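You operate a simulated robot arm through the tools that you are given. There is no shell and no other tool. Be economical: measure what you need, move in short steps, check, and stop when the job is done.

Carry out the task below with a simulated robot arm. There is one attempt and no reset: what you move stays moved.

## Task
Switch the tester's fan and power on, then test washer 40.
Fine: fan first; it is hooked up; use the programme on its rating plate; shut the guard; one test.

It is judged by the outcome, as a careful person would: the job done as asked, and still so three seconds after it is handed in. It fails if anything else is knocked over, pushed out of place, dropped, spilled or broken.

## Robot
A 7-joint arm with a two-finger parallel gripper, fixed in place. Base frame: the origin is at the foot of the arm, x ahead of it, y to its left, z up. Lengths are in m, angles in degrees, forces in N, time in s.
Its first joint turns from -132.0 to 132.0 degrees. Payload 3.91 kg.
The tool frame sits at the grasp point between the pads (the TCP): z along the fingers, y along the line on which they close. The tips reach 0.03 m beyond it. Largest opening 0.11 m; finger width 0.02, thickness 0.01; the body of the gripper, 0.048 by 0.112 m, starts 0.055 m behind the TCP.
Orientation is told as [roll, pitch, yaw] about the base's x, y, z axes, in that order, counted from this pose: with the fingers straight down and closing along the base's y, the tool's x points along the base's -x, its y along +y and its z along -z.

## Interface
- The arm moves only by the tool send_rows. Its argument "plan" is a list that holds one entry, the list of rows, each a list of 7 numbers: the shift along the tool's x, y, z in m, then the turn, a rotation vector about the tool's x, y, z in degrees, then the opening, from 0 (shut) to 1 (fully open). In form: [[[tx, ty, tz, ax, ay, az, fingers], ...]]. A call has 1 to 12 rows; each row is the pose to reach, as a shift and turn from the pose commanded when the call began, along the tool's axes at that moment. Rows are played at 5 a second. More than 0.05 m and 8.6 degrees between two rows, or a gripper value outside its range, and nothing of the call is played. Where a pose cannot be reached the arm comes as near as it can. A force on the tool above 40 N (or 10 N above the force at the start of the call, whichever is more), or a blocked arm, ends the call early, and 0.2 s more pass. Each finger travels about 0.108 m/s and halts on what it meets, pressing with about 30 N; the grip force reading is that of the motor and also rises with nothing between the fingers. The clock runs only during rows and for 0.2 s after the last one: add rows that repeat a pose to give the fingers time. The reply holds the time, the measured pose of the TCP, the force on the tool along the base axes, the opening and the grip force, in the units named above and with some noise, with the torque about the TCP (base axes, N m) and any sound that the robot's microphone picked up.
- Cameras (640 x 400 px; columns grow to the right, rows downward): "scene" is fixed at [0.2197, -0.4989, 1.5458]; the picture's right is [0.90, -0.43, 0.00], its down [-0.19, -0.39, -0.90] and it looks along [0.39, 0.81, -0.43] (base axes); focal length 360 px, centre (320, 200). "wrist" rides on the gripper at [0.072, 0.017, -0.103] in the tool frame; the picture's right is [-0.23, 0.97, 0.00], its down [-0.76, -0.18, -0.62] and it looks along [-0.61, -0.14, 0.78] (tool axes); focal length 222 px, centre (320, 200). There is no depth. A picture from a camera that has moved, and an enlarged one, comes with that camera's place and axes in the base frame and with its lens.
- snapshot(camera): a new picture of that camera. It takes no simulated time.
- inspect(camera, box): a new picture of the part [left, top, right, bottom] of that camera's present view, enlarged. It takes no simulated time.
- close_job(): hands the job in; it is judged then, once.

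Go step by step. Nothing tells you positions but the pictures and the camera data: compare them with the known pose of the tool, close in by small moves and look again before you grip or let go. The budget is 120 turns and 76 pictures, counting those below and the enlarged ones. Unless the task says otherwise, let go and move clear before handing in, and close with one line.

The tools are called after "Emit:" by a JSON object that holds its "method" and its "body". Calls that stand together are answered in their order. send_rows: Moves the arm, as the interface text tells. Its arguments: {"type":"object","properties":{"plan":{"type":"array"}},"required":["plan"]} The other tools are called the same way: snapshot (camera) takes a picture; inspect (camera, box) takes an enlarged picture of a part of a camera's view; close_job () hands the job in.

At the start:

```text
time_s: 0.0
tool_pos: [0.3226, 0.6086, 1.2621]
tool_rot: [-0.1, 0.0, 0.0]
ft_force: [-0.3, 0.5, -0.5]
ft_torque: [0.0, -0.01, 0.01]
grip_width: 0.1102
finger_force: 0.0
```

scene: 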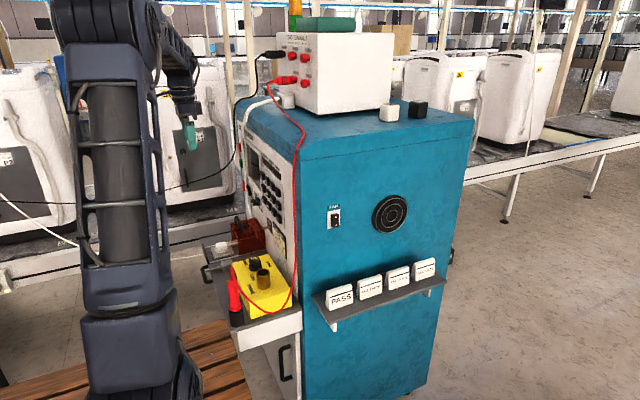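
wrist: 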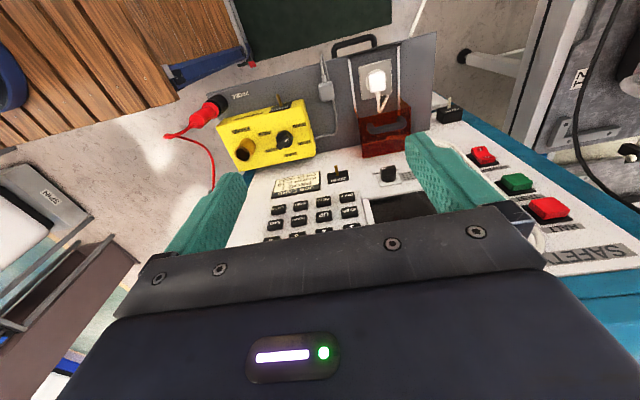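

I see a teal tester cabinet with a sloped control panel facing the arm, a fan switch on its side, a red guard and a yellow adapter box. I'll zoom in to read labels first.

Emit:
{"method": "inspect", "body": {"camera": "wrist", "box": [200, 60, 480, 235]}}

Emit:
{"method": "inspect", "body": {"camera": "wrist", "box": [400, 80, 640, 270]}}

Emit:
{"method": "inspect", "body": {"camera": "scene", "box": [200, 130, 360, 330]}}

Emit:
{"method": "inspect", "body": {"camera": "scene", "box": [310, 190, 450, 320]}}

```text
2.29 times, centred on (340, 148) of wrist
camera zoom: at [0.248, 0.6245, 1.3643], right [0.23, 0.97, 0.0], down [0.76, -0.18, 0.62], along [0.61, -0.14, -0.78], focal length 508 px, centre (274, 320)
```

zoom: 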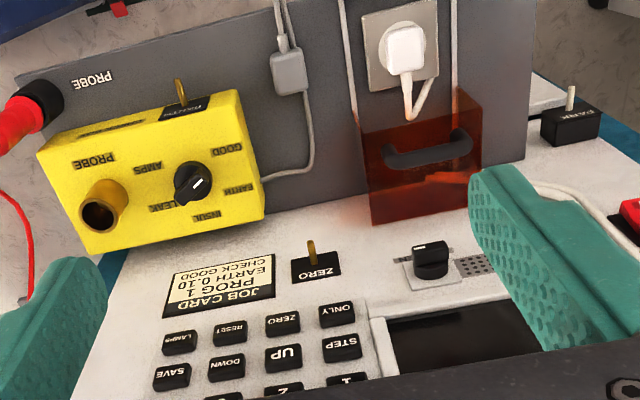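

```text
2.11 times, centred on (520, 175) of wrist
camera zoom: at [0.248, 0.6245, 1.3643], right [0.23, 0.97, 0.0], down [0.76, -0.18, 0.62], along [0.61, -0.14, -0.78], focal length 468 px, centre (-101, 253)
```

zoom: 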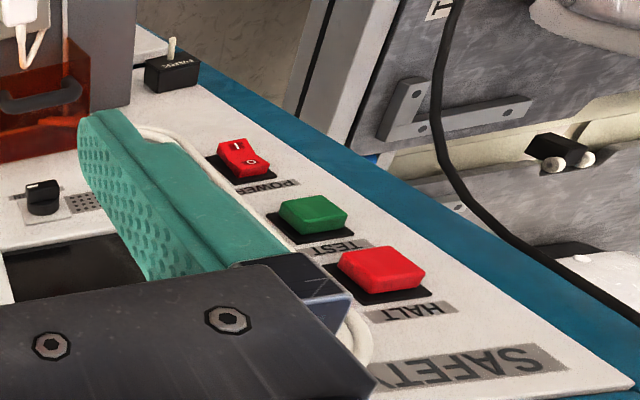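

```text
2.00 times, centred on (280, 230) of scene
camera zoom: at [0.2197, -0.4989, 1.5458], right [0.9, -0.43, 0.0], down [-0.19, -0.39, -0.9], along [0.39, 0.81, -0.43], focal length 720 px, centre (400, 140)
```

zoom: 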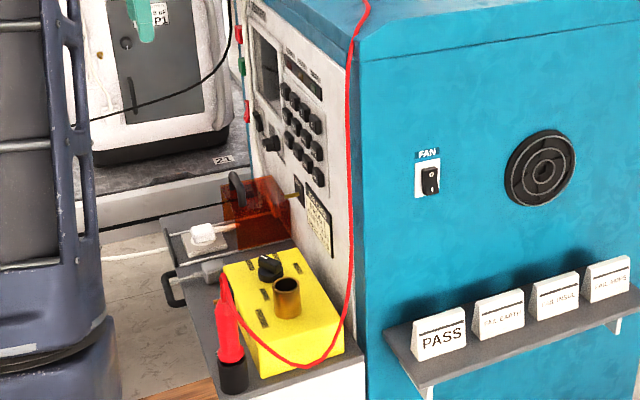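

```text
3.08 times, centred on (380, 255) of scene
camera zoom: at [0.2197, -0.4989, 1.5458], right [0.9, -0.43, 0.0], down [-0.19, -0.39, -0.9], along [0.39, 0.81, -0.43], focal length 1108 px, centre (135, 31)
```

zoom: 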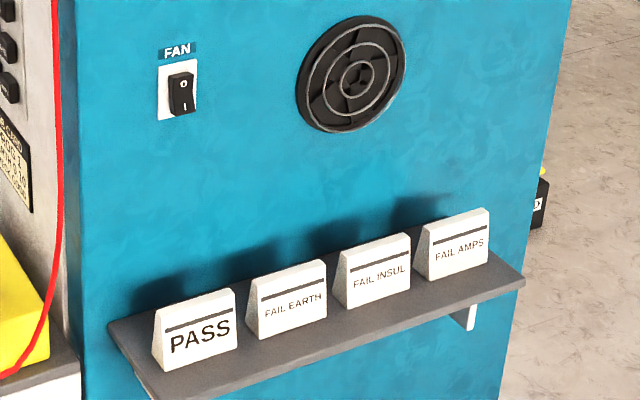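

Labels found: fan rocker (O up, I down), POWER, TEST, HALT, keypad, job card. Now I look for washer 40's rating plate.

Emit:
{"method": "inspect", "body": {"camera": "scene", "box": [0, 40, 260, 260]}}

Emit:
{"method": "inspect", "body": {"camera": "scene", "box": [380, 20, 640, 180]}}

Emit:
{"method": "inspect", "body": {"camera": "wrist", "box": [480, 0, 640, 200]}}

Emit:
{"method": "inspect", "body": {"camera": "scene", "box": [140, 60, 240, 230]}}

```text
1.82 times, centred on (130, 150) of scene
camera zoom: at [0.2197, -0.4989, 1.5458], right [0.9, -0.43, 0.0], down [-0.19, -0.39, -0.9], along [0.39, 0.81, -0.43], focal length 654 px, centre (666, 291)
```

zoom: 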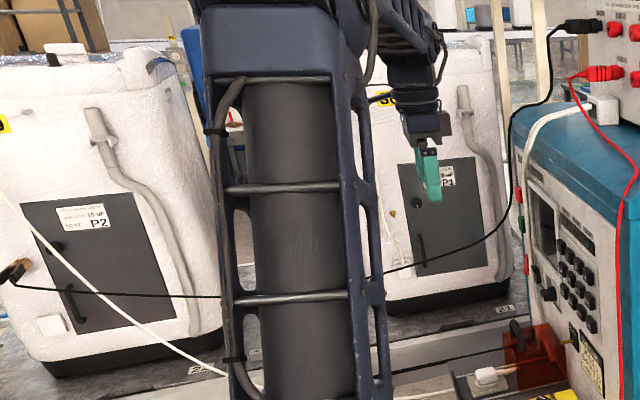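

```text
2.46 times, centred on (510, 100) of scene
camera zoom: at [0.2197, -0.4989, 1.5458], right [0.9, -0.43, 0.0], down [-0.19, -0.39, -0.9], along [0.39, 0.81, -0.43], focal length 886 px, centre (-148, 446)
```

zoom: 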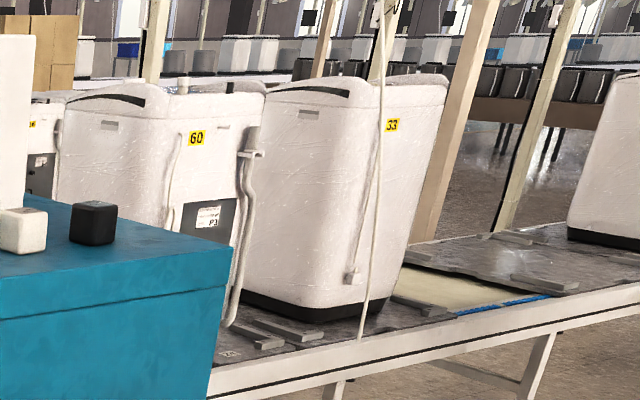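

```text
2.00 times, centred on (560, 100) of wrist
camera zoom: at [0.248, 0.6245, 1.3643], right [0.23, 0.97, 0.0], down [0.76, -0.18, 0.62], along [0.61, -0.14, -0.78], focal length 444 px, centre (-160, 400)
```

zoom: 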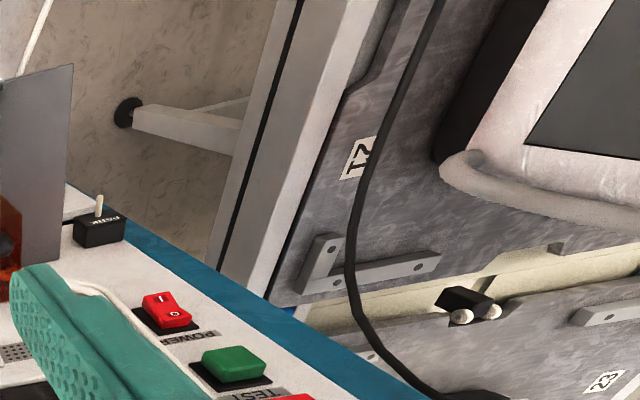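

```text
2.35 times, centred on (190, 145) of scene
camera zoom: at [0.2197, -0.4989, 1.5458], right [0.9, -0.43, 0.0], down [-0.19, -0.39, -0.9], along [0.39, 0.81, -0.43], focal length 847 px, centre (626, 329)
```

zoom: 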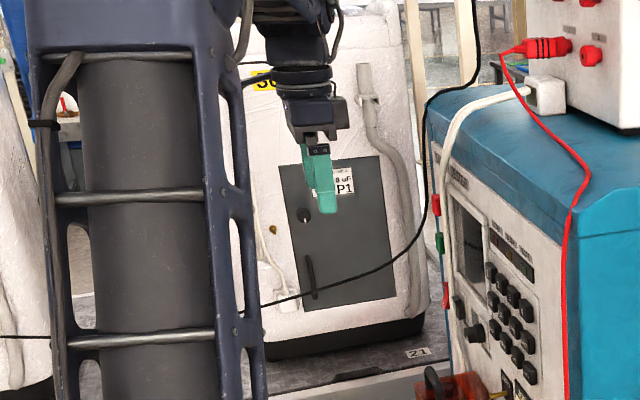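

Panel triangulates to a vertical face at x≈0.54 (POWER ≈ (0.536,0.906,0.944)). I zoom on the number tags and plates of the left and middle washers.

Emit:
{"method": "inspect", "body": {"camera": "scene", "box": [0, 80, 80, 190]}}

Emit:
{"method": "inspect", "body": {"camera": "scene", "box": [150, 60, 230, 140]}}

Emit:
{"method": "inspect", "body": {"camera": "wrist", "box": [220, 150, 460, 250]}}

```text
3.64 times, centred on (40, 135) of scene
camera zoom: at [0.2197, -0.4989, 1.5458], right [0.9, -0.43, 0.0], down [-0.19, -0.39, -0.9], along [0.39, 0.81, -0.43], focal length 1309 px, centre (1338, 436)
```

zoom: 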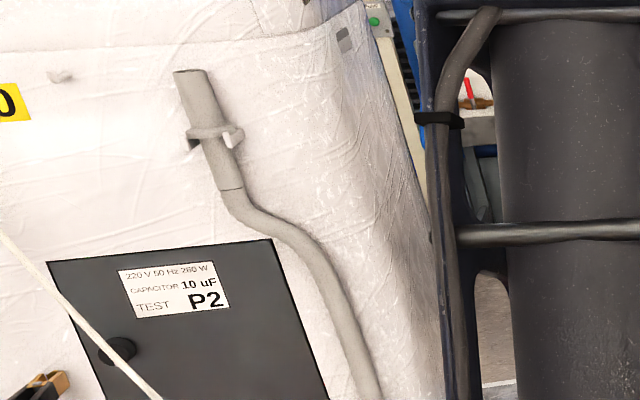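

```text
5.00 times, centred on (190, 100) of scene
camera zoom: at [0.2197, -0.4989, 1.5458], right [0.9, -0.43, 0.0], down [-0.19, -0.39, -0.9], along [0.39, 0.81, -0.43], focal length 1800 px, centre (970, 700)
```

zoom: 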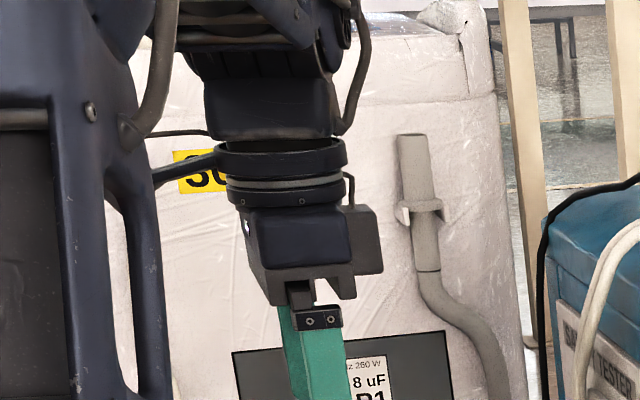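

```text
2.67 times, centred on (340, 200) of wrist
camera zoom: at [0.248, 0.6245, 1.3643], right [0.23, 0.97, 0.0], down [0.76, -0.18, 0.62], along [0.61, -0.14, -0.78], focal length 592 px, centre (267, 200)
```

zoom: 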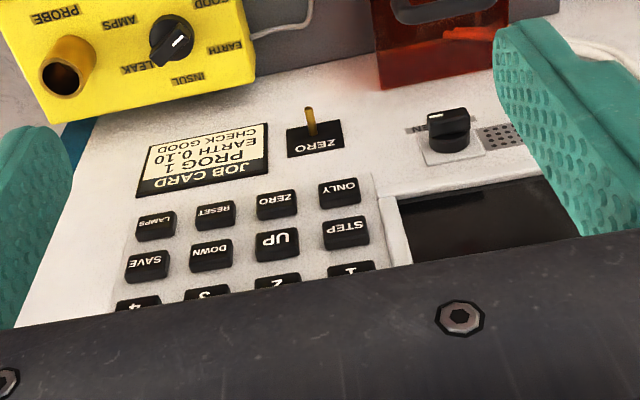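

Left washer (leads clipped on it) shows "…0" and TEST P2; I'll confirm the number later. The fan rocker's I end is at about (0.667, 0.31, 1.02); first I swing the arm towards -y, fingers closing.

Emit:
{"method": "send_rows", "body": {"plan": [[[-0.008, -0.042, 0, 0, 0, 0, 0.8], [-0.016, -0.084, 0, 0, 0, 0, 0.5], [-0.024, -0.126, 0, 0, 0, 0, 0.2], [-0.032, -0.168, 0, 0, 0, 0, 0], [-0.04, -0.21, 0, 0, 0, 0, 0], [-0.048, -0.252, 0, 0, 0, 0, 0], [-0.056, -0.294, 0, 0, 0, 0, 0], [-0.064, -0.336, 0, 0, 0, 0, 0], [-0.072, -0.378, 0, 0, 0, 0, 0], [-0.08, -0.42, 0, 0, 0, 0, 0], [-0.1, -0.46, 0, 0, 0, 0, 0], [-0.12, -0.5, 0, 0, 0, 0, 0]]]}}

```text
time_s: 2.6
tool_pos: [0.4422, 0.1073, 1.2622]
tool_rot: [0.1, 0.0, 0.0]
ft_force: [0.4, 0.3, -0.6]
ft_torque: [0.0, 0.0, 0.0]
grip_width: 0.0
finger_force: 30.4
```

Now I turn the tool to point along +y while moving in front of the side face, well clear of it.

Emit:
{"method": "send_rows", "body": {"plan": [[[-0.015, -0.005, 0.012, -8.2, 0, 0, 0], [-0.03, -0.01, 0.024, -16.4, 0, 0, 0], [-0.045, -0.015, 0.036, -24.5, 0, 0, 0], [-0.06, -0.02, 0.048, -32.7, 0, 0, 0], [-0.075, -0.02, 0.06, -40.9, 0, 0, 0], [-0.09, -0.02, 0.072, -49.1, 0, 0, 0], [-0.105, -0.02, 0.084, -57.3, 0, 0, 0], [-0.12, -0.02, 0.096, -65.5, 0, 0, 0], [-0.135, -0.02, 0.108, -73.6, 0, 0, 0], [-0.15, -0.02, 0.12, -81.8, 0, 0, 0], [-0.16, -0.02, 0.13, -90, 0, 0, 0]]]}}

Emit:
{"method": "snapshot", "body": {"camera": "wrist"}}

Emit:
{"method": "snapshot", "body": {"camera": "scene"}}

```text
time_s: 5.0
tool_pos: [0.6013, 0.0882, 1.1324]
tool_rot: [90.2, -0.2, 0.0]
ft_force: [-0.4, -0.1, 1.0]
ft_torque: [-0.03, 0.03, -0.07]
grip_width: 0.0
finger_force: 30.3
```

```text
62 pictures are left
camera wrist: at [0.5276, -0.0159, 1.1479], right [0.23, 0.0, 0.97], down [0.76, -0.62, -0.18], along [0.61, 0.78, -0.14], focal length 222 px, centre (320, 200)
```

wrist: 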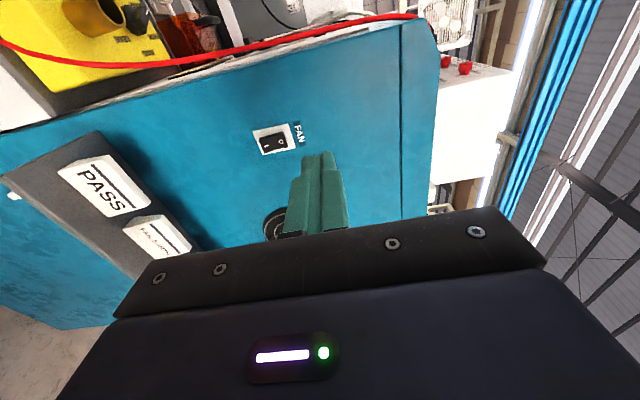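

```text
61 pictures are left
```

scene: 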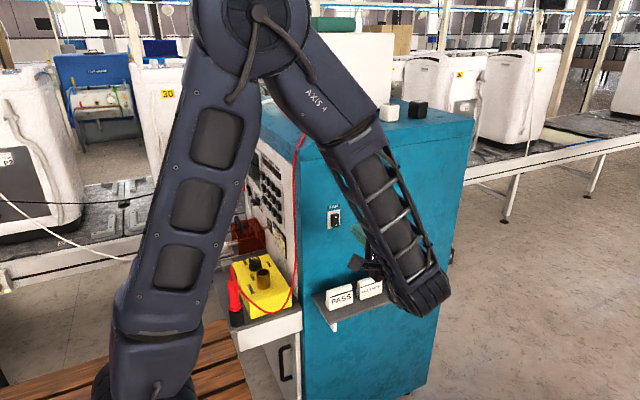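

The fan switch sits at about (0.655, 0.31, 1.04), I on its lower half. I'll approach to 6 cm off and look closer.

Emit:
{"method": "send_rows", "body": {"plan": [[[-0.018, -0.035, 0.035, 0, 0, 0, 0], [-0.036, -0.07, 0.07, 0, 0, 0, 0], [-0.056, -0.109, 0.105, 0, 0, 0, 0], [-0.056, -0.109, 0.13, 0, 0, 0, 0]]]}}

Emit:
{"method": "inspect", "body": {"camera": "wrist", "box": [220, 80, 400, 240]}}

Emit:
{"method": "inspect", "body": {"camera": "scene", "box": [300, 180, 420, 280]}}

```text
refused: row 1 steps farther than a row can; nothing moved
```

```text
2.50 times, centred on (310, 160) of wrist
camera zoom: at [0.5276, -0.0159, 1.1479], right [0.23, 0.0, 0.97], down [0.76, -0.62, -0.18], along [0.61, 0.78, -0.14], focal length 555 px, centre (345, 300)
```

zoom: 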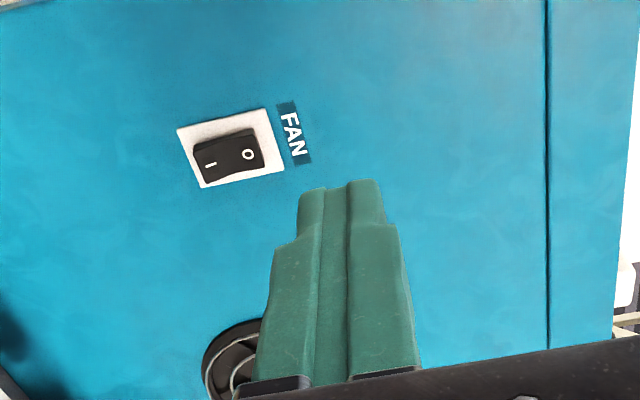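

```text
4.00 times, centred on (360, 230) of scene
camera zoom: at [0.2197, -0.4989, 1.5458], right [0.9, -0.43, 0.0], down [-0.19, -0.39, -0.9], along [0.39, 0.81, -0.43], focal length 1440 px, centre (160, 80)
```

zoom: 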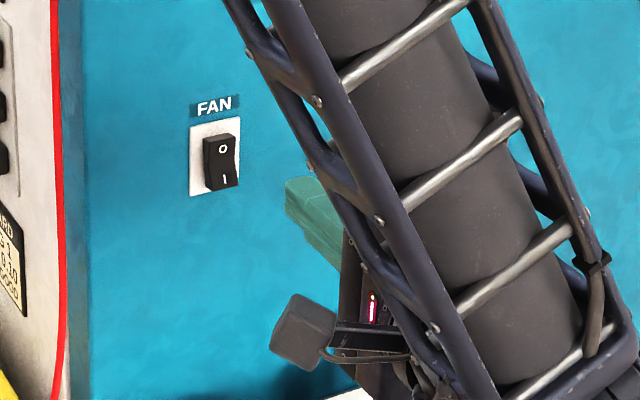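

The I end is the raised, lower half. I repeat the approach in smaller steps.

Emit:
{"method": "send_rows", "body": {"plan": [[[-0.012, -0.023, 0.022, 0, 0, 0, 0], [-0.024, -0.046, 0.044, 0, 0, 0, 0], [-0.036, -0.069, 0.066, 0, 0, 0, 0], [-0.048, -0.092, 0.088, 0, 0, 0, 0], [-0.056, -0.109, 0.115, 0, 0, 0, 0]]]}}

Emit:
{"method": "inspect", "body": {"camera": "wrist", "box": [220, 80, 400, 240]}}

Emit:
{"method": "inspect", "body": {"camera": "scene", "box": [300, 180, 420, 280]}}

```text
time_s: 6.2
tool_pos: [0.6577, 0.2015, 1.023]
tool_rot: [90.0, 0.1, 0.0]
ft_force: [0.0, 0.0, 0.5]
ft_torque: [0.0, -0.02, -0.01]
grip_width: 0.0
finger_force: 30.0
```

```text
2.50 times, centred on (310, 160) of wrist
camera zoom: at [0.5847, 0.0994, 1.0389], right [0.23, 0.0, 0.97], down [0.76, -0.62, -0.18], along [0.61, 0.78, -0.14], focal length 555 px, centre (345, 300)
```

zoom: 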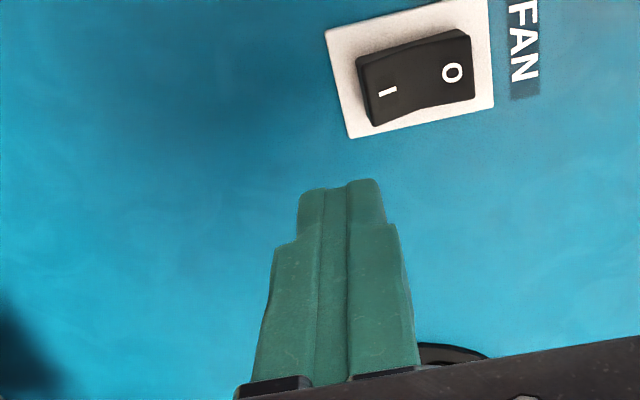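

```text
4.00 times, centred on (360, 230) of scene
camera zoom: at [0.2197, -0.4989, 1.5458], right [0.9, -0.43, 0.0], down [-0.19, -0.39, -0.9], along [0.39, 0.81, -0.43], focal length 1440 px, centre (160, 80)
```

zoom: 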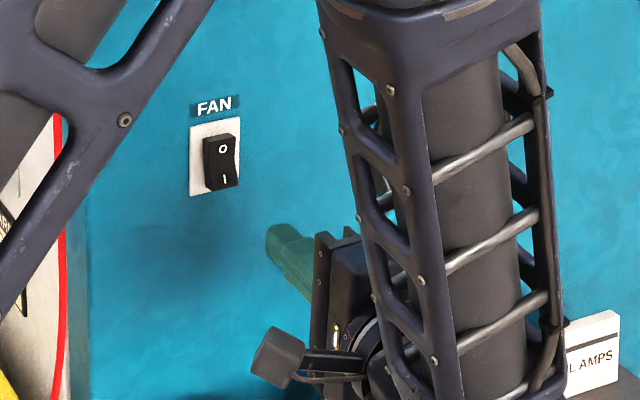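

I refine: I mark at about (0.650, 0.29, 1.039). I align and press in gently, watching force.

Emit:
{"method": "send_rows", "body": {"plan": [[[0.008, 0.015, 0, 0, 0, 0, 0], [0.008, 0.015, 0.025, 0, 0, 0, 0], [0.008, 0.015, 0.04, 0, 0, 0, 0], [0.008, 0.015, 0.05, 0, 0, 0, 0], [0.008, 0.015, 0.056, 0, 0, 0, 0]]]}}

Emit:
{"method": "inspect", "body": {"camera": "wrist", "box": [240, 80, 420, 240]}}

```text
time_s: 7.4
tool_pos: [0.6493, 0.2592, 1.0386]
tool_rot: [90.0, -0.1, 0.1]
ft_force: [-0.1, -0.3, 0.2]
ft_torque: [0.0, -0.03, 0.02]
grip_width: 0.0001
finger_force: 30.5
```

```text
2.50 times, centred on (330, 160) of wrist
camera zoom: at [0.5758, 0.1557, 1.0541], right [0.23, 0.0, 0.97], down [0.76, -0.62, -0.18], along [0.61, 0.78, -0.14], focal length 555 px, centre (295, 300)
```

zoom: 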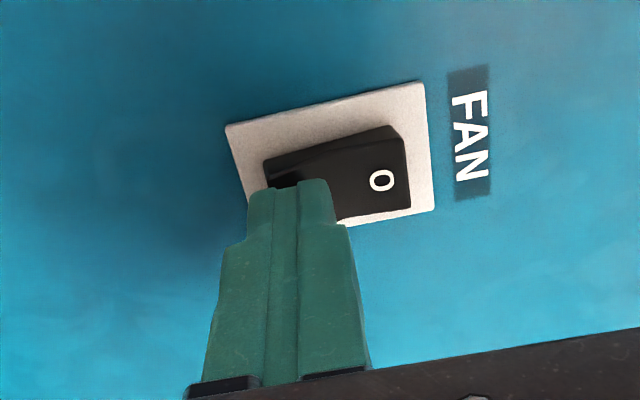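

The tip sits on the I half. I push on in small steps.

Emit:
{"method": "send_rows", "body": {"plan": [[[0, 0, 0.004, 0, 0, 0, 0], [0, 0, 0.008, 0, 0, 0, 0], [0, 0, 0.012, 0, 0, 0, 0]]]}}

Emit:
{"method": "inspect", "body": {"camera": "wrist", "box": [240, 80, 420, 240]}}

```text
time_s: 8.1
tool_pos: [0.65, 0.2618, 1.0362]
tool_rot: [89.8, 0.0, -0.2]
ft_force: [-6.2, -16.3, 5.5]
ft_torque: [0.29, -0.07, 0.25]
grip_width: 0.0002
finger_force: 29.9
stopped in row 3: the force on the tool passed its limit at 50 N (the readings are from after the stop); the commanded pose is now the measured one
```

```text
2.50 times, centred on (330, 160) of wrist
camera zoom: at [0.5757, 0.1598, 1.0528], right [0.23, 0.0, 0.97], down [0.76, -0.63, -0.18], along [0.61, 0.78, -0.15], focal length 555 px, centre (295, 300)
```

zoom: 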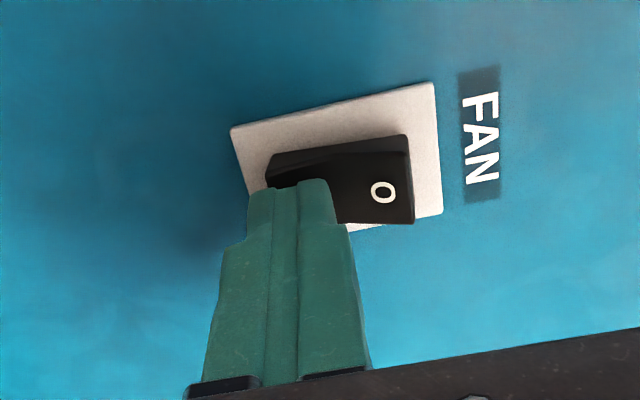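

Force stop at full press; O half looks raised now. I back off and check that the rocker stays at I.

Emit:
{"method": "send_rows", "body": {"plan": [[[0, 0, -0.02, 0, 0, 0, 0], [0, 0, -0.05, 0, 0, 0, 0], [0, 0, -0.09, 0, 0, 0, 0]]]}}

Emit:
{"method": "inspect", "body": {"camera": "wrist", "box": [240, 60, 420, 220]}}

Emit:
{"method": "inspect", "body": {"camera": "scene", "box": [300, 180, 420, 280]}}

```text
time_s: 8.9
tool_pos: [0.6489, 0.1733, 1.0365]
tool_rot: [89.8, 0.2, -0.2]
ft_force: [0.4, 0.4, 0.3]
ft_torque: [0.02, 0.01, 0.03]
grip_width: 0.0
finger_force: 29.3
```

```text
2.50 times, centred on (330, 140) of wrist
camera zoom: at [0.5763, 0.0712, 1.0525], right [0.23, 0.0, 0.97], down [0.76, -0.63, -0.18], along [0.61, 0.78, -0.15], focal length 555 px, centre (295, 350)
```

zoom: 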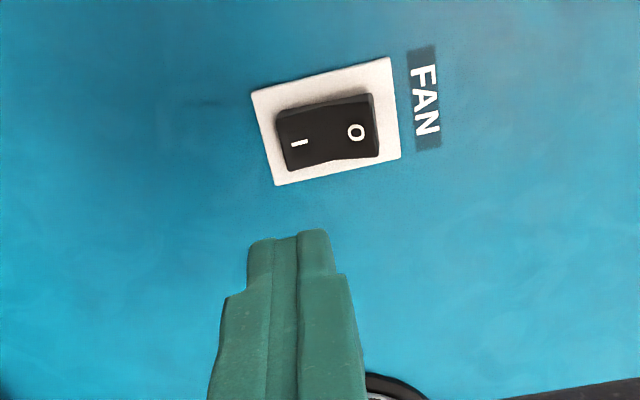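

```text
4.00 times, centred on (360, 230) of scene
camera zoom: at [0.2197, -0.4989, 1.5458], right [0.9, -0.43, 0.0], down [-0.19, -0.39, -0.9], along [0.39, 0.81, -0.43], focal length 1440 px, centre (160, 80)
```

zoom: 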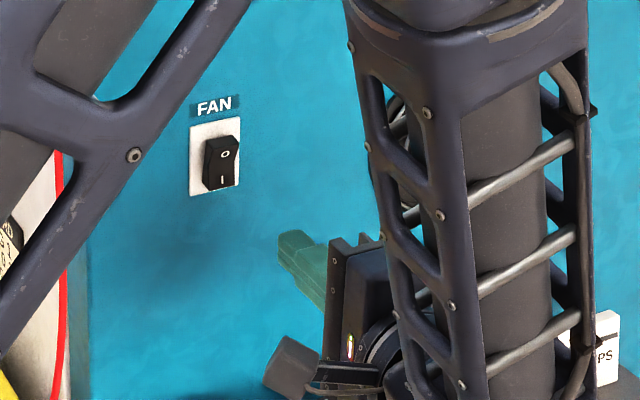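

The fan rocker has flipped to I. I retreat along the path I came, turning the tool back down.

Emit:
{"method": "send_rows", "body": {"plan": [[[0, 0.01, -0.04, 0, 0, 0, 0], [0.02, 0.032, -0.05, 8, 0, 0, 0], [0.04, 0.054, -0.06, 16, 0, 0, 0], [0.06, 0.076, -0.07, 24, 0, 0, 0], [0.08, 0.098, -0.073, 32, 0, 0, 0], [0.1, 0.12, -0.073, 40, 0, 0, 0], [0.12, 0.142, -0.073, 48, 0, 0, 0], [0.14, 0.164, -0.073, 56.5, 0, 0, 0], [0.16, 0.186, -0.073, 65, 0, 0, 0], [0.18, 0.208, -0.073, 73.5, 0, 0, 0], [0.2, 0.223, -0.073, 82, 0, 0, 0], [0.209, 0.226, -0.073, 90, 0, 0, 0]]]}}

Emit:
{"method": "inspect", "body": {"camera": "scene", "box": [200, 130, 360, 330]}}

```text
time_s: 11.5
tool_pos: [0.4403, 0.1025, 1.2625]
tool_rot: [-0.3, 0.1, -0.2]
ft_force: [-0.8, -0.5, -0.4]
ft_torque: [0.0, 0.0, 0.01]
grip_width: 0.0
finger_force: 29.7
```

```text
2.00 times, centred on (280, 230) of scene
camera zoom: at [0.2197, -0.4989, 1.5458], right [0.9, -0.43, 0.0], down [-0.19, -0.39, -0.9], along [0.39, 0.81, -0.43], focal length 720 px, centre (400, 140)
```

zoom: 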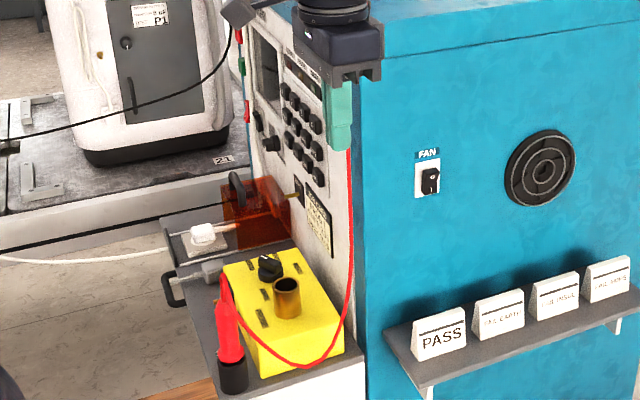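

Fan reads I; the guard is an orange cover by the panel (handle ≈ (0.46,0.73,0.86)) that should slide toward -x over the plug at (0.39,0.74,0.78). I swing back towards +y to look at it.

Emit:
{"method": "send_rows", "body": {"plan": [[[0.01, 0.045, 0, 0, 0, 0, 0], [0.03, 0.088, 0, 0, 0, 0, 0], [0.05, 0.13, 0, 0, 0, 0, 0], [0.07, 0.17, 0, 0, 0, 0, 0], [0.09, 0.21, 0, 0, 0, 0, 0], [0.1, 0.255, 0, 0, 0, 0, 0], [0.105, 0.3, 0, 0, 0, 0, 0], [0.11, 0.345, 0, 0, 0, 0, 0], [0.115, 0.39, 0, 0, 0, 0, 0], [0.12, 0.435, 0, 0, 0, 0, 0], [0.12, 0.48, 0, 0, 0, 0, 0], [0.12, 0.52, 0, 0, 0, 0, 0]]]}}

Emit:
{"method": "snapshot", "body": {"camera": "wrist"}}

Emit:
{"method": "inspect", "body": {"camera": "wrist", "box": [320, 50, 480, 170]}}

Emit:
{"method": "inspect", "body": {"camera": "scene", "box": [190, 190, 310, 290]}}

```text
time_s: 14.1
tool_pos: [0.3237, 0.6222, 1.2617]
tool_rot: [-0.2, 0.1, -0.3]
ft_force: [0.1, 0.0, 0.9]
ft_torque: [0.07, -0.02, 0.01]
grip_width: 0.0
finger_force: 30.4
```

```text
51 pictures are left
camera wrist: at [0.2499, 0.6402, 1.3641], right [0.23, 0.97, 0.0], down [0.76, -0.18, 0.62], along [0.6, -0.15, -0.78], focal length 222 px, centre (320, 200)
```

wrist: 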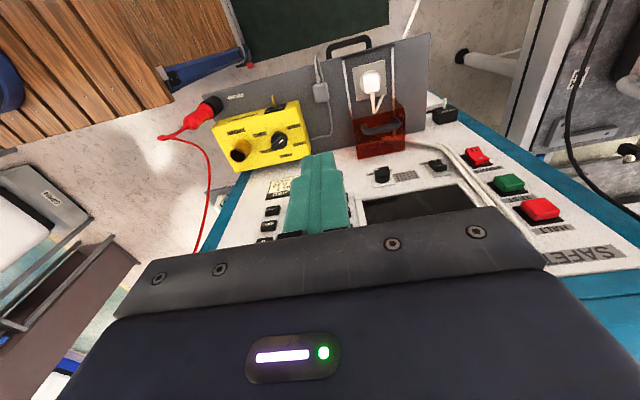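

```text
3.33 times, centred on (400, 110) of wrist
camera zoom: at [0.2499, 0.6402, 1.3641], right [0.23, 0.97, 0.0], down [0.76, -0.18, 0.62], along [0.6, -0.15, -0.78], focal length 740 px, centre (53, 500)
```

zoom: 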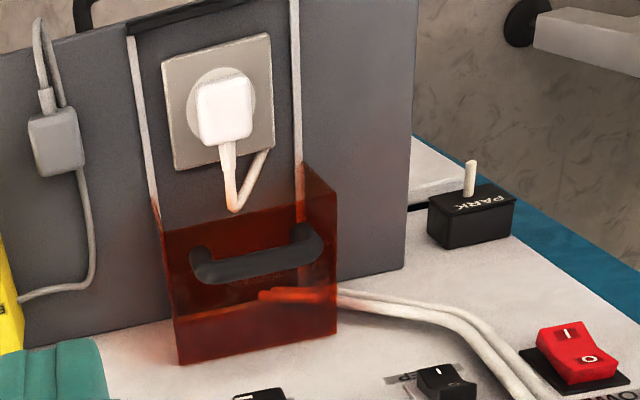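

```text
4.00 times, centred on (250, 240) of scene
camera zoom: at [0.2197, -0.4989, 1.5458], right [0.9, -0.43, 0.0], down [-0.19, -0.39, -0.9], along [0.39, 0.81, -0.43], focal length 1440 px, centre (600, 40)
```

zoom: 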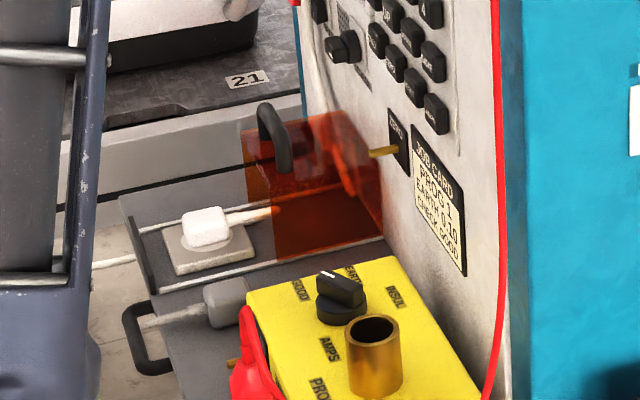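

The guard is a cover on rails with a bar handle on top (bar centre ≈ (0.464,0.730,0.866), spanning y 0.69–0.775). I'll tilt the tool 20° and come above it, to hook the closed fingertips behind the bar and draw it toward -x.

Emit:
{"method": "send_rows", "body": {"plan": [[[-0.015, 0.018, 0.035, 0, -3.4, 0, 0], [-0.033, 0.036, 0.07, 0, -6.7, 0, 0], [-0.051, 0.054, 0.105, 0, -10, 0, 0], [-0.069, 0.072, 0.14, 0, -13.4, 0, 0], [-0.087, 0.09, 0.175, 0, -16.7, 0, 0], [-0.106, 0.107, 0.21, 0, -20, 0, 0]]]}}

Emit:
{"method": "snapshot", "body": {"camera": "wrist"}}

```text
time_s: 15.5
tool_pos: [0.4283, 0.7287, 1.0514]
tool_rot: [-0.2, -19.9, -0.2]
ft_force: [-0.3, 0.1, 1.2]
ft_torque: [0.01, 0.01, -0.01]
grip_width: 0.0001
finger_force: 30.3
```

```text
48 pictures are left
camera wrist: at [0.324, 0.7467, 1.1228], right [0.22, 0.97, 0.07], down [0.5, -0.18, 0.85], along [0.84, -0.15, -0.53], focal length 222 px, centre (320, 200)
```

wrist: 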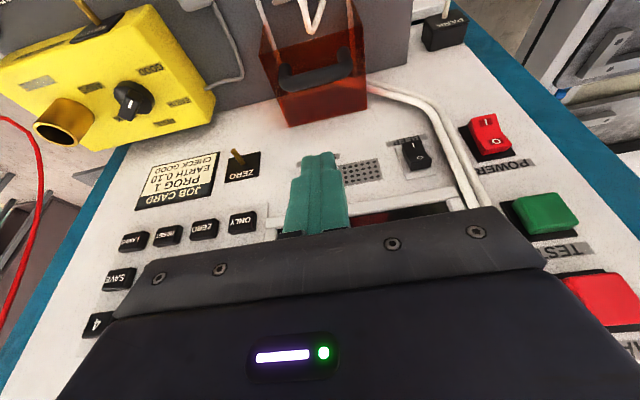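

The bar position agrees. I descend to 4 cm above the hooking point and check.

Emit:
{"method": "send_rows", "body": {"plan": [[[-0.0094, 0, 0.04, 0, 0, 0, 0], [-0.0094, 0, 0.08, 0, 0, 0, 0], [-0.0094, 0, 0.11, 0, 0, 0, 0], [-0.0094, 0, 0.138, 0, 0, 0, 0]]]}}

Emit:
{"method": "inspect", "body": {"camera": "wrist", "box": [200, 0, 480, 240]}}

Emit:
{"method": "inspect", "body": {"camera": "scene", "box": [190, 180, 310, 280]}}

```text
time_s: 16.5
tool_pos: [0.485, 0.7278, 0.9244]
tool_rot: [-0.1, -19.9, -0.2]
ft_force: [-0.3, 0.2, 0.0]
ft_torque: [0.01, -0.01, -0.02]
grip_width: 0.0
finger_force: 30.4
```

```text
1.67 times, centred on (340, 120) of wrist
camera zoom: at [0.38, 0.746, 0.9956], right [0.22, 0.97, 0.07], down [0.5, -0.18, 0.85], along [0.84, -0.15, -0.53], focal length 370 px, centre (287, 333)
```

zoom: 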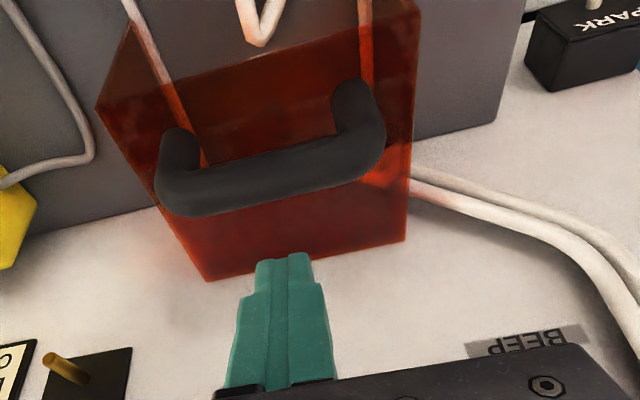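

```text
4.00 times, centred on (250, 230) of scene
camera zoom: at [0.2197, -0.4989, 1.5458], right [0.9, -0.43, 0.0], down [-0.19, -0.39, -0.9], along [0.39, 0.81, -0.43], focal length 1440 px, centre (600, 80)
```

zoom: 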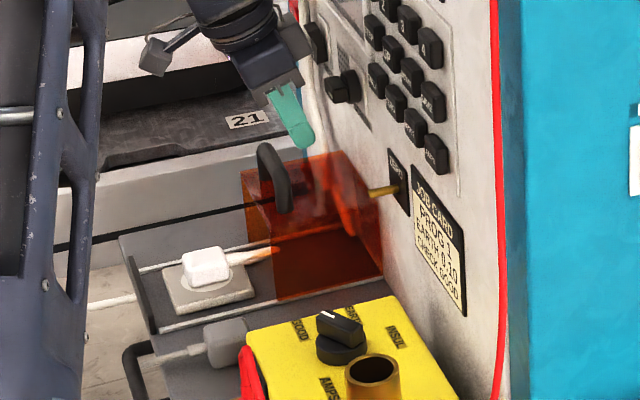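

The tips are clear behind the bar. I lower 4 cm straight down, then look.

Emit:
{"method": "send_rows", "body": {"plan": [[[0.0068, 0, 0.0188, 0, 0, 0, 0], [0.0137, 0, 0.0376, 0, 0, 0, 0]]]}}

Emit:
{"method": "inspect", "body": {"camera": "wrist", "box": [200, 0, 480, 240]}}

Emit:
{"method": "inspect", "body": {"camera": "scene", "box": [190, 180, 310, 280]}}

```text
time_s: 17.1
tool_pos: [0.4833, 0.7271, 0.8847]
tool_rot: [-0.3, -19.8, -0.1]
ft_force: [-0.1, 0.4, 0.3]
ft_torque: [0.0, 0.02, 0.01]
grip_width: 0.0001
finger_force: 29.8
```

```text
1.67 times, centred on (340, 120) of wrist
camera zoom: at [0.3795, 0.7449, 0.9554], right [0.22, 0.97, 0.07], down [0.5, -0.18, 0.85], along [0.84, -0.15, -0.53], focal length 370 px, centre (287, 333)
```

zoom: 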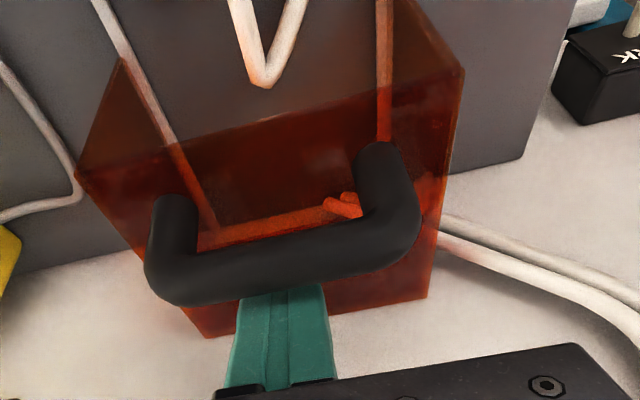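

```text
4.00 times, centred on (250, 230) of scene
camera zoom: at [0.2197, -0.4989, 1.5458], right [0.9, -0.43, 0.0], down [-0.19, -0.39, -0.9], along [0.39, 0.81, -0.43], focal length 1440 px, centre (600, 80)
```

zoom: 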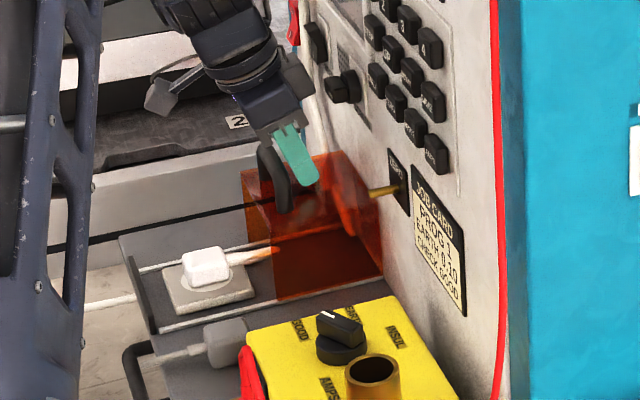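

The fingers are hooked behind the bar. I draw it toward -x 7 cm.

Emit:
{"method": "send_rows", "body": {"plan": [[[0.0141, 0, -0.0051, 0, 0, 0, 0], [0.0282, 0, -0.0103, 0, 0, 0, 0], [0.0423, 0, -0.0154, 0, 0, 0, 0], [0.0564, 0, -0.0205, 0, 0, 0, 0], [0.0658, 0, -0.0239, 0, 0, 0, 0]]]}}

Emit:
{"method": "inspect", "body": {"camera": "scene", "box": [190, 180, 310, 280]}}

```text
time_s: 18.3
tool_pos: [0.4137, 0.7282, 0.8839]
tool_rot: [-0.2, -19.8, -0.2]
ft_force: [1.3, 0.1, -0.1]
ft_torque: [-0.04, 0.07, 0.02]
grip_width: 0.0001
finger_force: 29.5
```

```text
4.00 times, centred on (250, 230) of scene
camera zoom: at [0.2197, -0.4989, 1.5458], right [0.9, -0.43, 0.0], down [-0.19, -0.39, -0.9], along [0.39, 0.81, -0.43], focal length 1440 px, centre (600, 80)
```

zoom: 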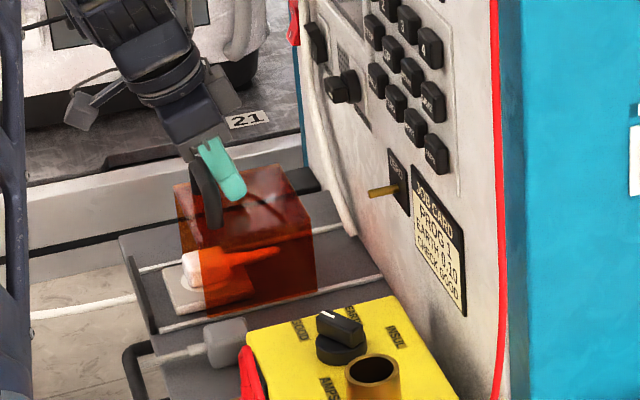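

It slides well. I continue until it meets the stop at the end of the rails.

Emit:
{"method": "send_rows", "body": {"plan": [[[0.0141, 0, -0.0051, 0, 0, 0, 0], [0.0282, 0, -0.0103, 0, 0, 0, 0], [0.0376, 0, -0.0137, 0, 0, 0, 0], [0.047, 0, -0.0171, 0, 0, 0, 0]]]}}

Emit:
{"method": "inspect", "body": {"camera": "scene", "box": [190, 180, 310, 280]}}

```text
time_s: 19.3
tool_pos: [0.3689, 0.728, 0.8853]
tool_rot: [-0.1, -19.9, -0.3]
ft_force: [28.8, 8.3, -0.3]
ft_torque: [0.05, -0.01, -0.12]
grip_width: 0.0
finger_force: 30.1
```

```text
4.00 times, centred on (250, 230) of scene
camera zoom: at [0.2197, -0.4989, 1.5458], right [0.9, -0.43, 0.0], down [-0.19, -0.39, -0.9], along [0.39, 0.81, -0.43], focal length 1440 px, centre (600, 80)
```

zoom: 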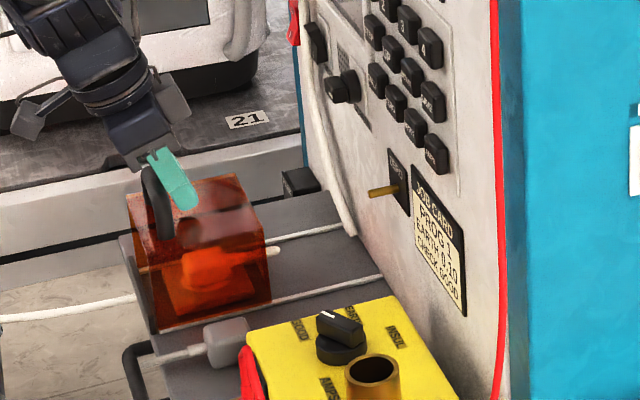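

The guard is at its stop, covering the plug. I release the bar and rise clear.

Emit:
{"method": "send_rows", "body": {"plan": [[[-0.0141, 0, 0.0051, 0, 0, 0, 0], [-0.0244, 0, -0.0231, 0, 0, 0, 0], [-0.038, 0, -0.061, 0, 0, 0, 0], [-0.052, 0, -0.099, 0, 0, 0, 0], [-0.065, 0, -0.136, 0, 0, 0, 0], [-0.079, 0, -0.174, 0, 0, 0, 0]]]}}

Emit:
{"method": "snapshot", "body": {"camera": "wrist"}}

```text
time_s: 20.7
tool_pos: [0.3799, 0.7301, 1.0748]
tool_rot: [-0.3, -19.8, -0.2]
ft_force: [0.7, 1.4, -0.4]
ft_torque: [-0.03, -0.01, -0.04]
grip_width: 0.0
finger_force: 29.8
```

```text
41 pictures are left
camera wrist: at [0.2755, 0.7478, 1.1463], right [0.22, 0.97, 0.07], down [0.5, -0.18, 0.85], along [0.84, -0.15, -0.53], focal length 222 px, centre (320, 200)
```

wrist: 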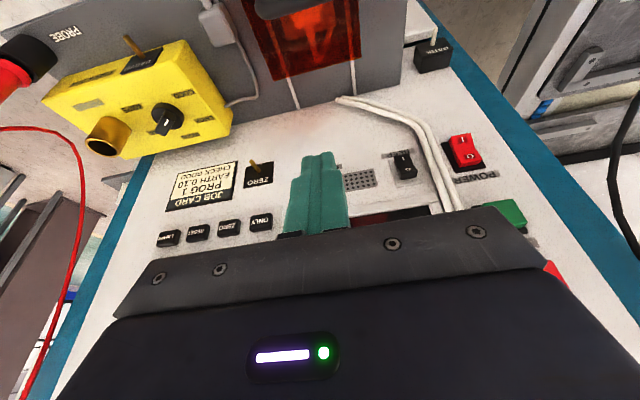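

The guard stays shut. Now I turn the tool to point at the panel (+x) and go in front of the POWER switch.

Emit:
{"method": "send_rows", "body": {"plan": [[[0, 0.016, 0, 0, -7.8, 0, 0], [0, 0.032, 0, 0, -15.6, 0, 0], [0, 0.048, 0, 0, -23.4, 0, 0], [0, 0.064, 0, 0, -31.2, 0, 0], [0, 0.08, 0, 0, -39, 0, 0], [0, 0.096, 0, 0, -46.8, 0, 0], [0, 0.112, 0, 0, -54.6, 0, 0], [0, 0.128, 0, 0, -62.4, 0, 0], [0, 0.144, 0, 0, -70.1, 0, 0], [0.01, 0.164, 0.02, 0, -70.1, 0, 0]]]}}

Emit:
{"method": "snapshot", "body": {"camera": "wrist"}}

Emit:
{"method": "snapshot", "body": {"camera": "scene"}}

```text
time_s: 22.9
tool_pos: [0.3782, 0.8922, 1.0536]
tool_rot: [-119.6, -89.9, 119.4]
ft_force: [0.6, 0.4, -0.3]
ft_torque: [0.0, 0.03, -0.03]
grip_width: 0.0002
finger_force: 29.8
```

```text
40 pictures are left
camera wrist: at [0.2733, 0.91, 0.9799], right [0.0, 0.97, 0.23], down [-0.62, -0.17, 0.76], along [0.78, -0.14, 0.61], focal length 222 px, centre (320, 200)
```

wrist: 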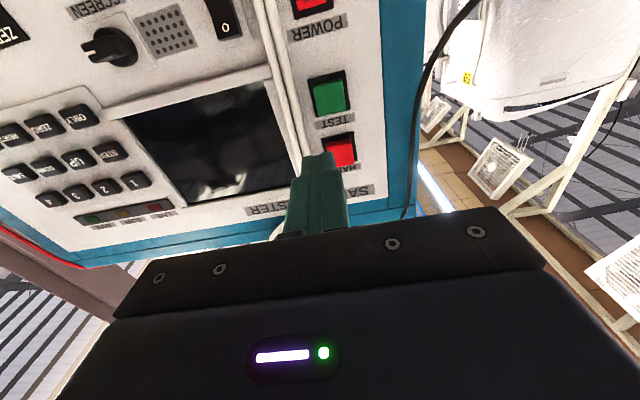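

```text
39 pictures are left
```

scene: 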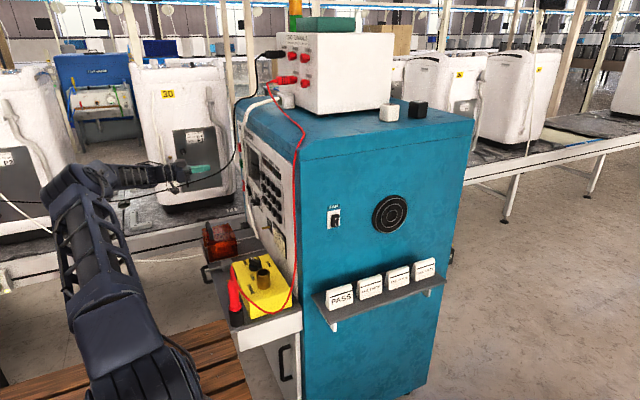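

The panel is well in view. I check the black lead's clearance from the arm and look closely at the POWER switch.

Emit:
{"method": "inspect", "body": {"camera": "scene", "box": [90, 90, 290, 240]}}

Emit:
{"method": "inspect", "body": {"camera": "wrist", "box": [200, 0, 440, 200]}}

```text
2.67 times, centred on (190, 165) of scene
camera zoom: at [0.2197, -0.4989, 1.5458], right [0.9, -0.43, 0.0], down [-0.19, -0.39, -0.9], along [0.39, 0.81, -0.43], focal length 960 px, centre (667, 293)
```

zoom: 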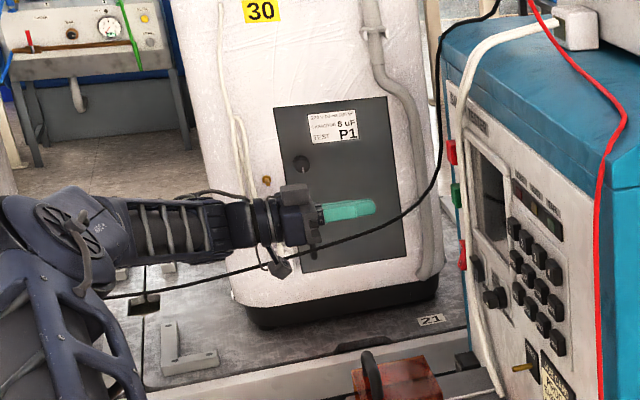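

```text
2.00 times, centred on (320, 100) of wrist
camera zoom: at [0.2733, 0.91, 0.9799], right [0.0, 0.97, 0.23], down [-0.62, -0.17, 0.76], along [0.78, -0.14, 0.61], focal length 444 px, centre (320, 400)
```

zoom: 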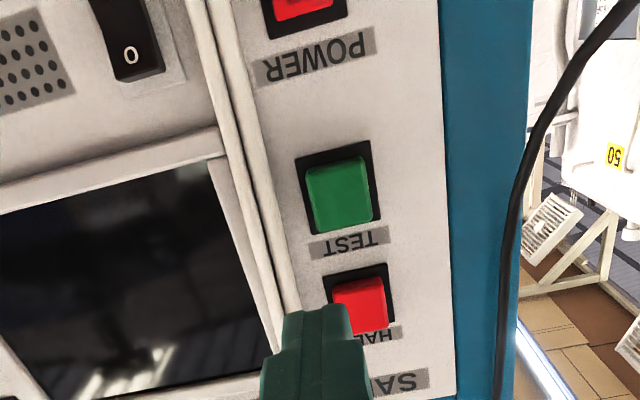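

The black lead passes behind (y ≥ 1.0), clear of the arm. I lower to the POWER switch height.

Emit:
{"method": "send_rows", "body": {"plan": [[[0.035, 0.004, 0.01, 0, 0, 0, 0], [0.07, 0.008, 0.025, 0, 0, 0, 0], [0.11, 0.012, 0.045, 0, 0, 0, 0]]]}}

Emit:
{"method": "inspect", "body": {"camera": "wrist", "box": [200, 0, 440, 200]}}

Emit:
{"method": "inspect", "body": {"camera": "scene", "box": [140, 120, 300, 250]}}

```text
time_s: 23.7
tool_pos: [0.4218, 0.9041, 0.9428]
tool_rot: [-78.9, -89.9, 78.9]
ft_force: [-0.6, -0.5, 0.9]
ft_torque: [-0.03, 0.03, 0.0]
grip_width: 0.0
finger_force: 30.0
```

```text
2.00 times, centred on (320, 100) of wrist
camera zoom: at [0.3168, 0.9217, 0.8698], right [0.0, 0.97, 0.23], down [-0.62, -0.18, 0.76], along [0.78, -0.14, 0.61], focal length 444 px, centre (320, 400)
```

zoom: 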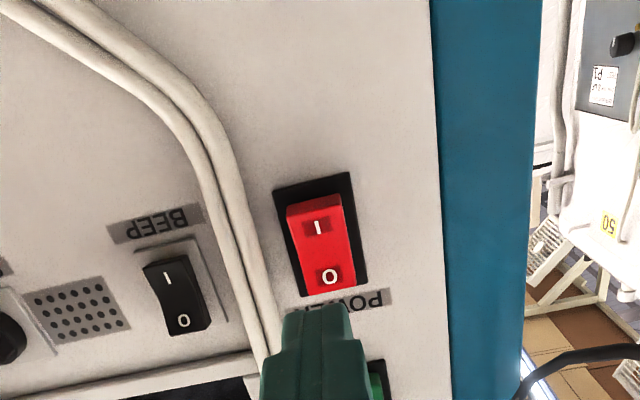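

```text
3.08 times, centred on (220, 185) of scene
camera zoom: at [0.2197, -0.4989, 1.5458], right [0.9, -0.43, 0.0], down [-0.19, -0.39, -0.9], along [0.39, 0.81, -0.43], focal length 1108 px, centre (628, 246)
```

zoom: 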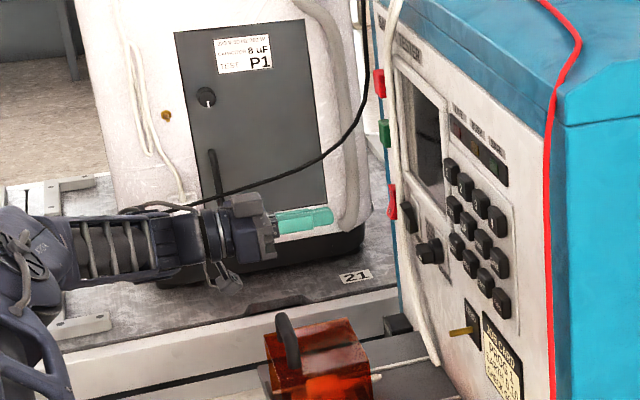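

POWER's I mark is at about (0.53, 0.906, 0.933), raised. I align and move in, then press in small steps.

Emit:
{"method": "send_rows", "body": {"plan": [[[0.011, 0.002, 0.02, 0, 0, 0, 0], [0.011, 0.002, 0.05, 0, 0, 0, 0], [0.011, 0.002, 0.063, 0, 0, 0, 0]]]}}

Emit:
{"method": "inspect", "body": {"camera": "wrist", "box": [200, 40, 440, 240]}}

```text
time_s: 24.5
tool_pos: [0.4838, 0.906, 0.9314]
tool_rot: [-72.3, -89.8, 72.1]
ft_force: [-0.5, -0.2, -0.2]
ft_torque: [0.02, -0.01, -0.04]
grip_width: 0.0
finger_force: 30.6
```

```text
2.00 times, centred on (320, 140) of wrist
camera zoom: at [0.3803, 0.9233, 0.8574], right [0.0, 0.97, 0.22], down [-0.62, -0.17, 0.76], along [0.78, -0.14, 0.61], focal length 444 px, centre (320, 320)
```

zoom: 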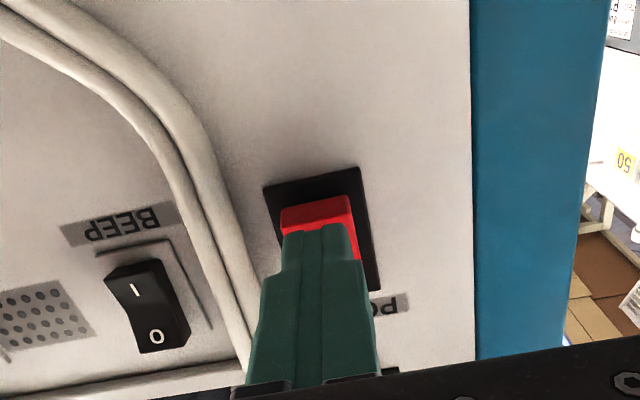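

Emit:
{"method": "send_rows", "body": {"plan": [[[0.003, 0, 0.004, 0, 0, 0, 0], [0.003, 0, 0.008, 0, 0, 0, 0], [0.003, 0, 0.012, 0, 0, 0, 0], [0.003, 0, 0.016, 0, 0, 0, 0], [0.003, 0, 0.02, 0, 0, 0, 0], [0.003, 0, 0.024, 0, 0, 0, 0]]]}}

```text
time_s: 25.7
tool_pos: [0.4987, 0.9081, 0.9271]
tool_rot: [-55.9, -89.8, 55.8]
ft_force: [-5.0, -0.9, 1.4]
ft_torque: [-0.03, -0.08, -0.04]
grip_width: 0.0
finger_force: 30.2
stopped in row 6: the force on the tool passed its limit at 55 N (the readings are from after the stop); the commanded pose is now the measured one
```

The press bottomed out (force stop). I back away 5 cm and look at switch and display.

Emit:
{"method": "send_rows", "body": {"plan": [[[0, 0, -0.03, 0, 0, 0, 0], [0, 0, -0.07, 0, 0, 0, 0], [-0.03, 0, -0.1, 0, 0, 0, 0], [-0.06, 0, -0.12, 0, 0, 0, 0]]]}}

Emit:
{"method": "snapshot", "body": {"camera": "wrist"}}

Emit:
{"method": "inspect", "body": {"camera": "scene", "box": [220, 0, 420, 230]}}

```text
time_s: 26.7
tool_pos: [0.3815, 0.9081, 0.9891]
tool_rot: [-57.1, -89.8, 57.2]
ft_force: [1.2, -0.2, -0.4]
ft_torque: [0.02, -0.06, 0.02]
grip_width: 0.0001
finger_force: 30.2
```

```text
33 pictures are left
camera wrist: at [0.2762, 0.9248, 0.9144], right [0.0, 0.97, 0.22], down [-0.62, -0.17, 0.76], along [0.78, -0.14, 0.61], focal length 222 px, centre (320, 200)
```

wrist: 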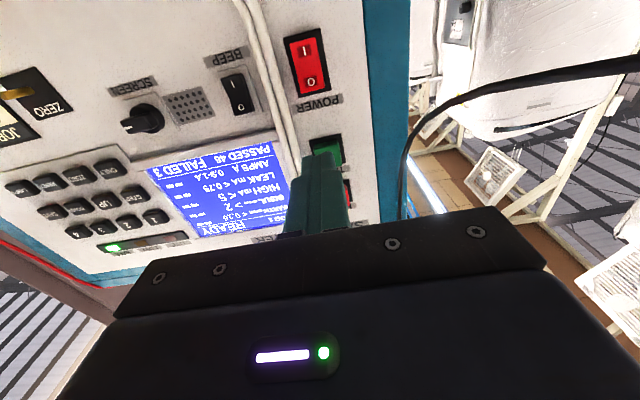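

```text
1.74 times, centred on (320, 115) of scene
camera zoom: at [0.2197, -0.4989, 1.5458], right [0.9, -0.43, 0.0], down [-0.19, -0.39, -0.9], along [0.39, 0.81, -0.43], focal length 626 px, centre (320, 348)
```

zoom: 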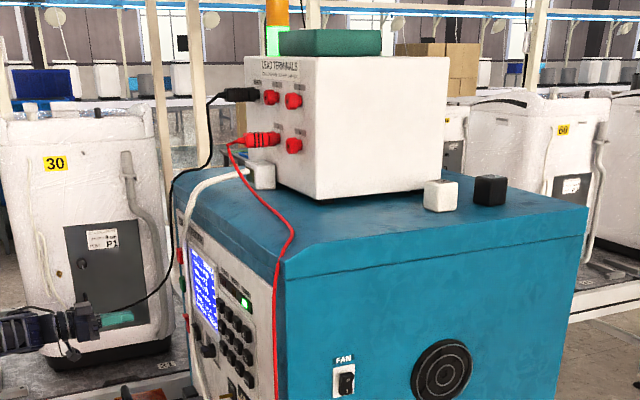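

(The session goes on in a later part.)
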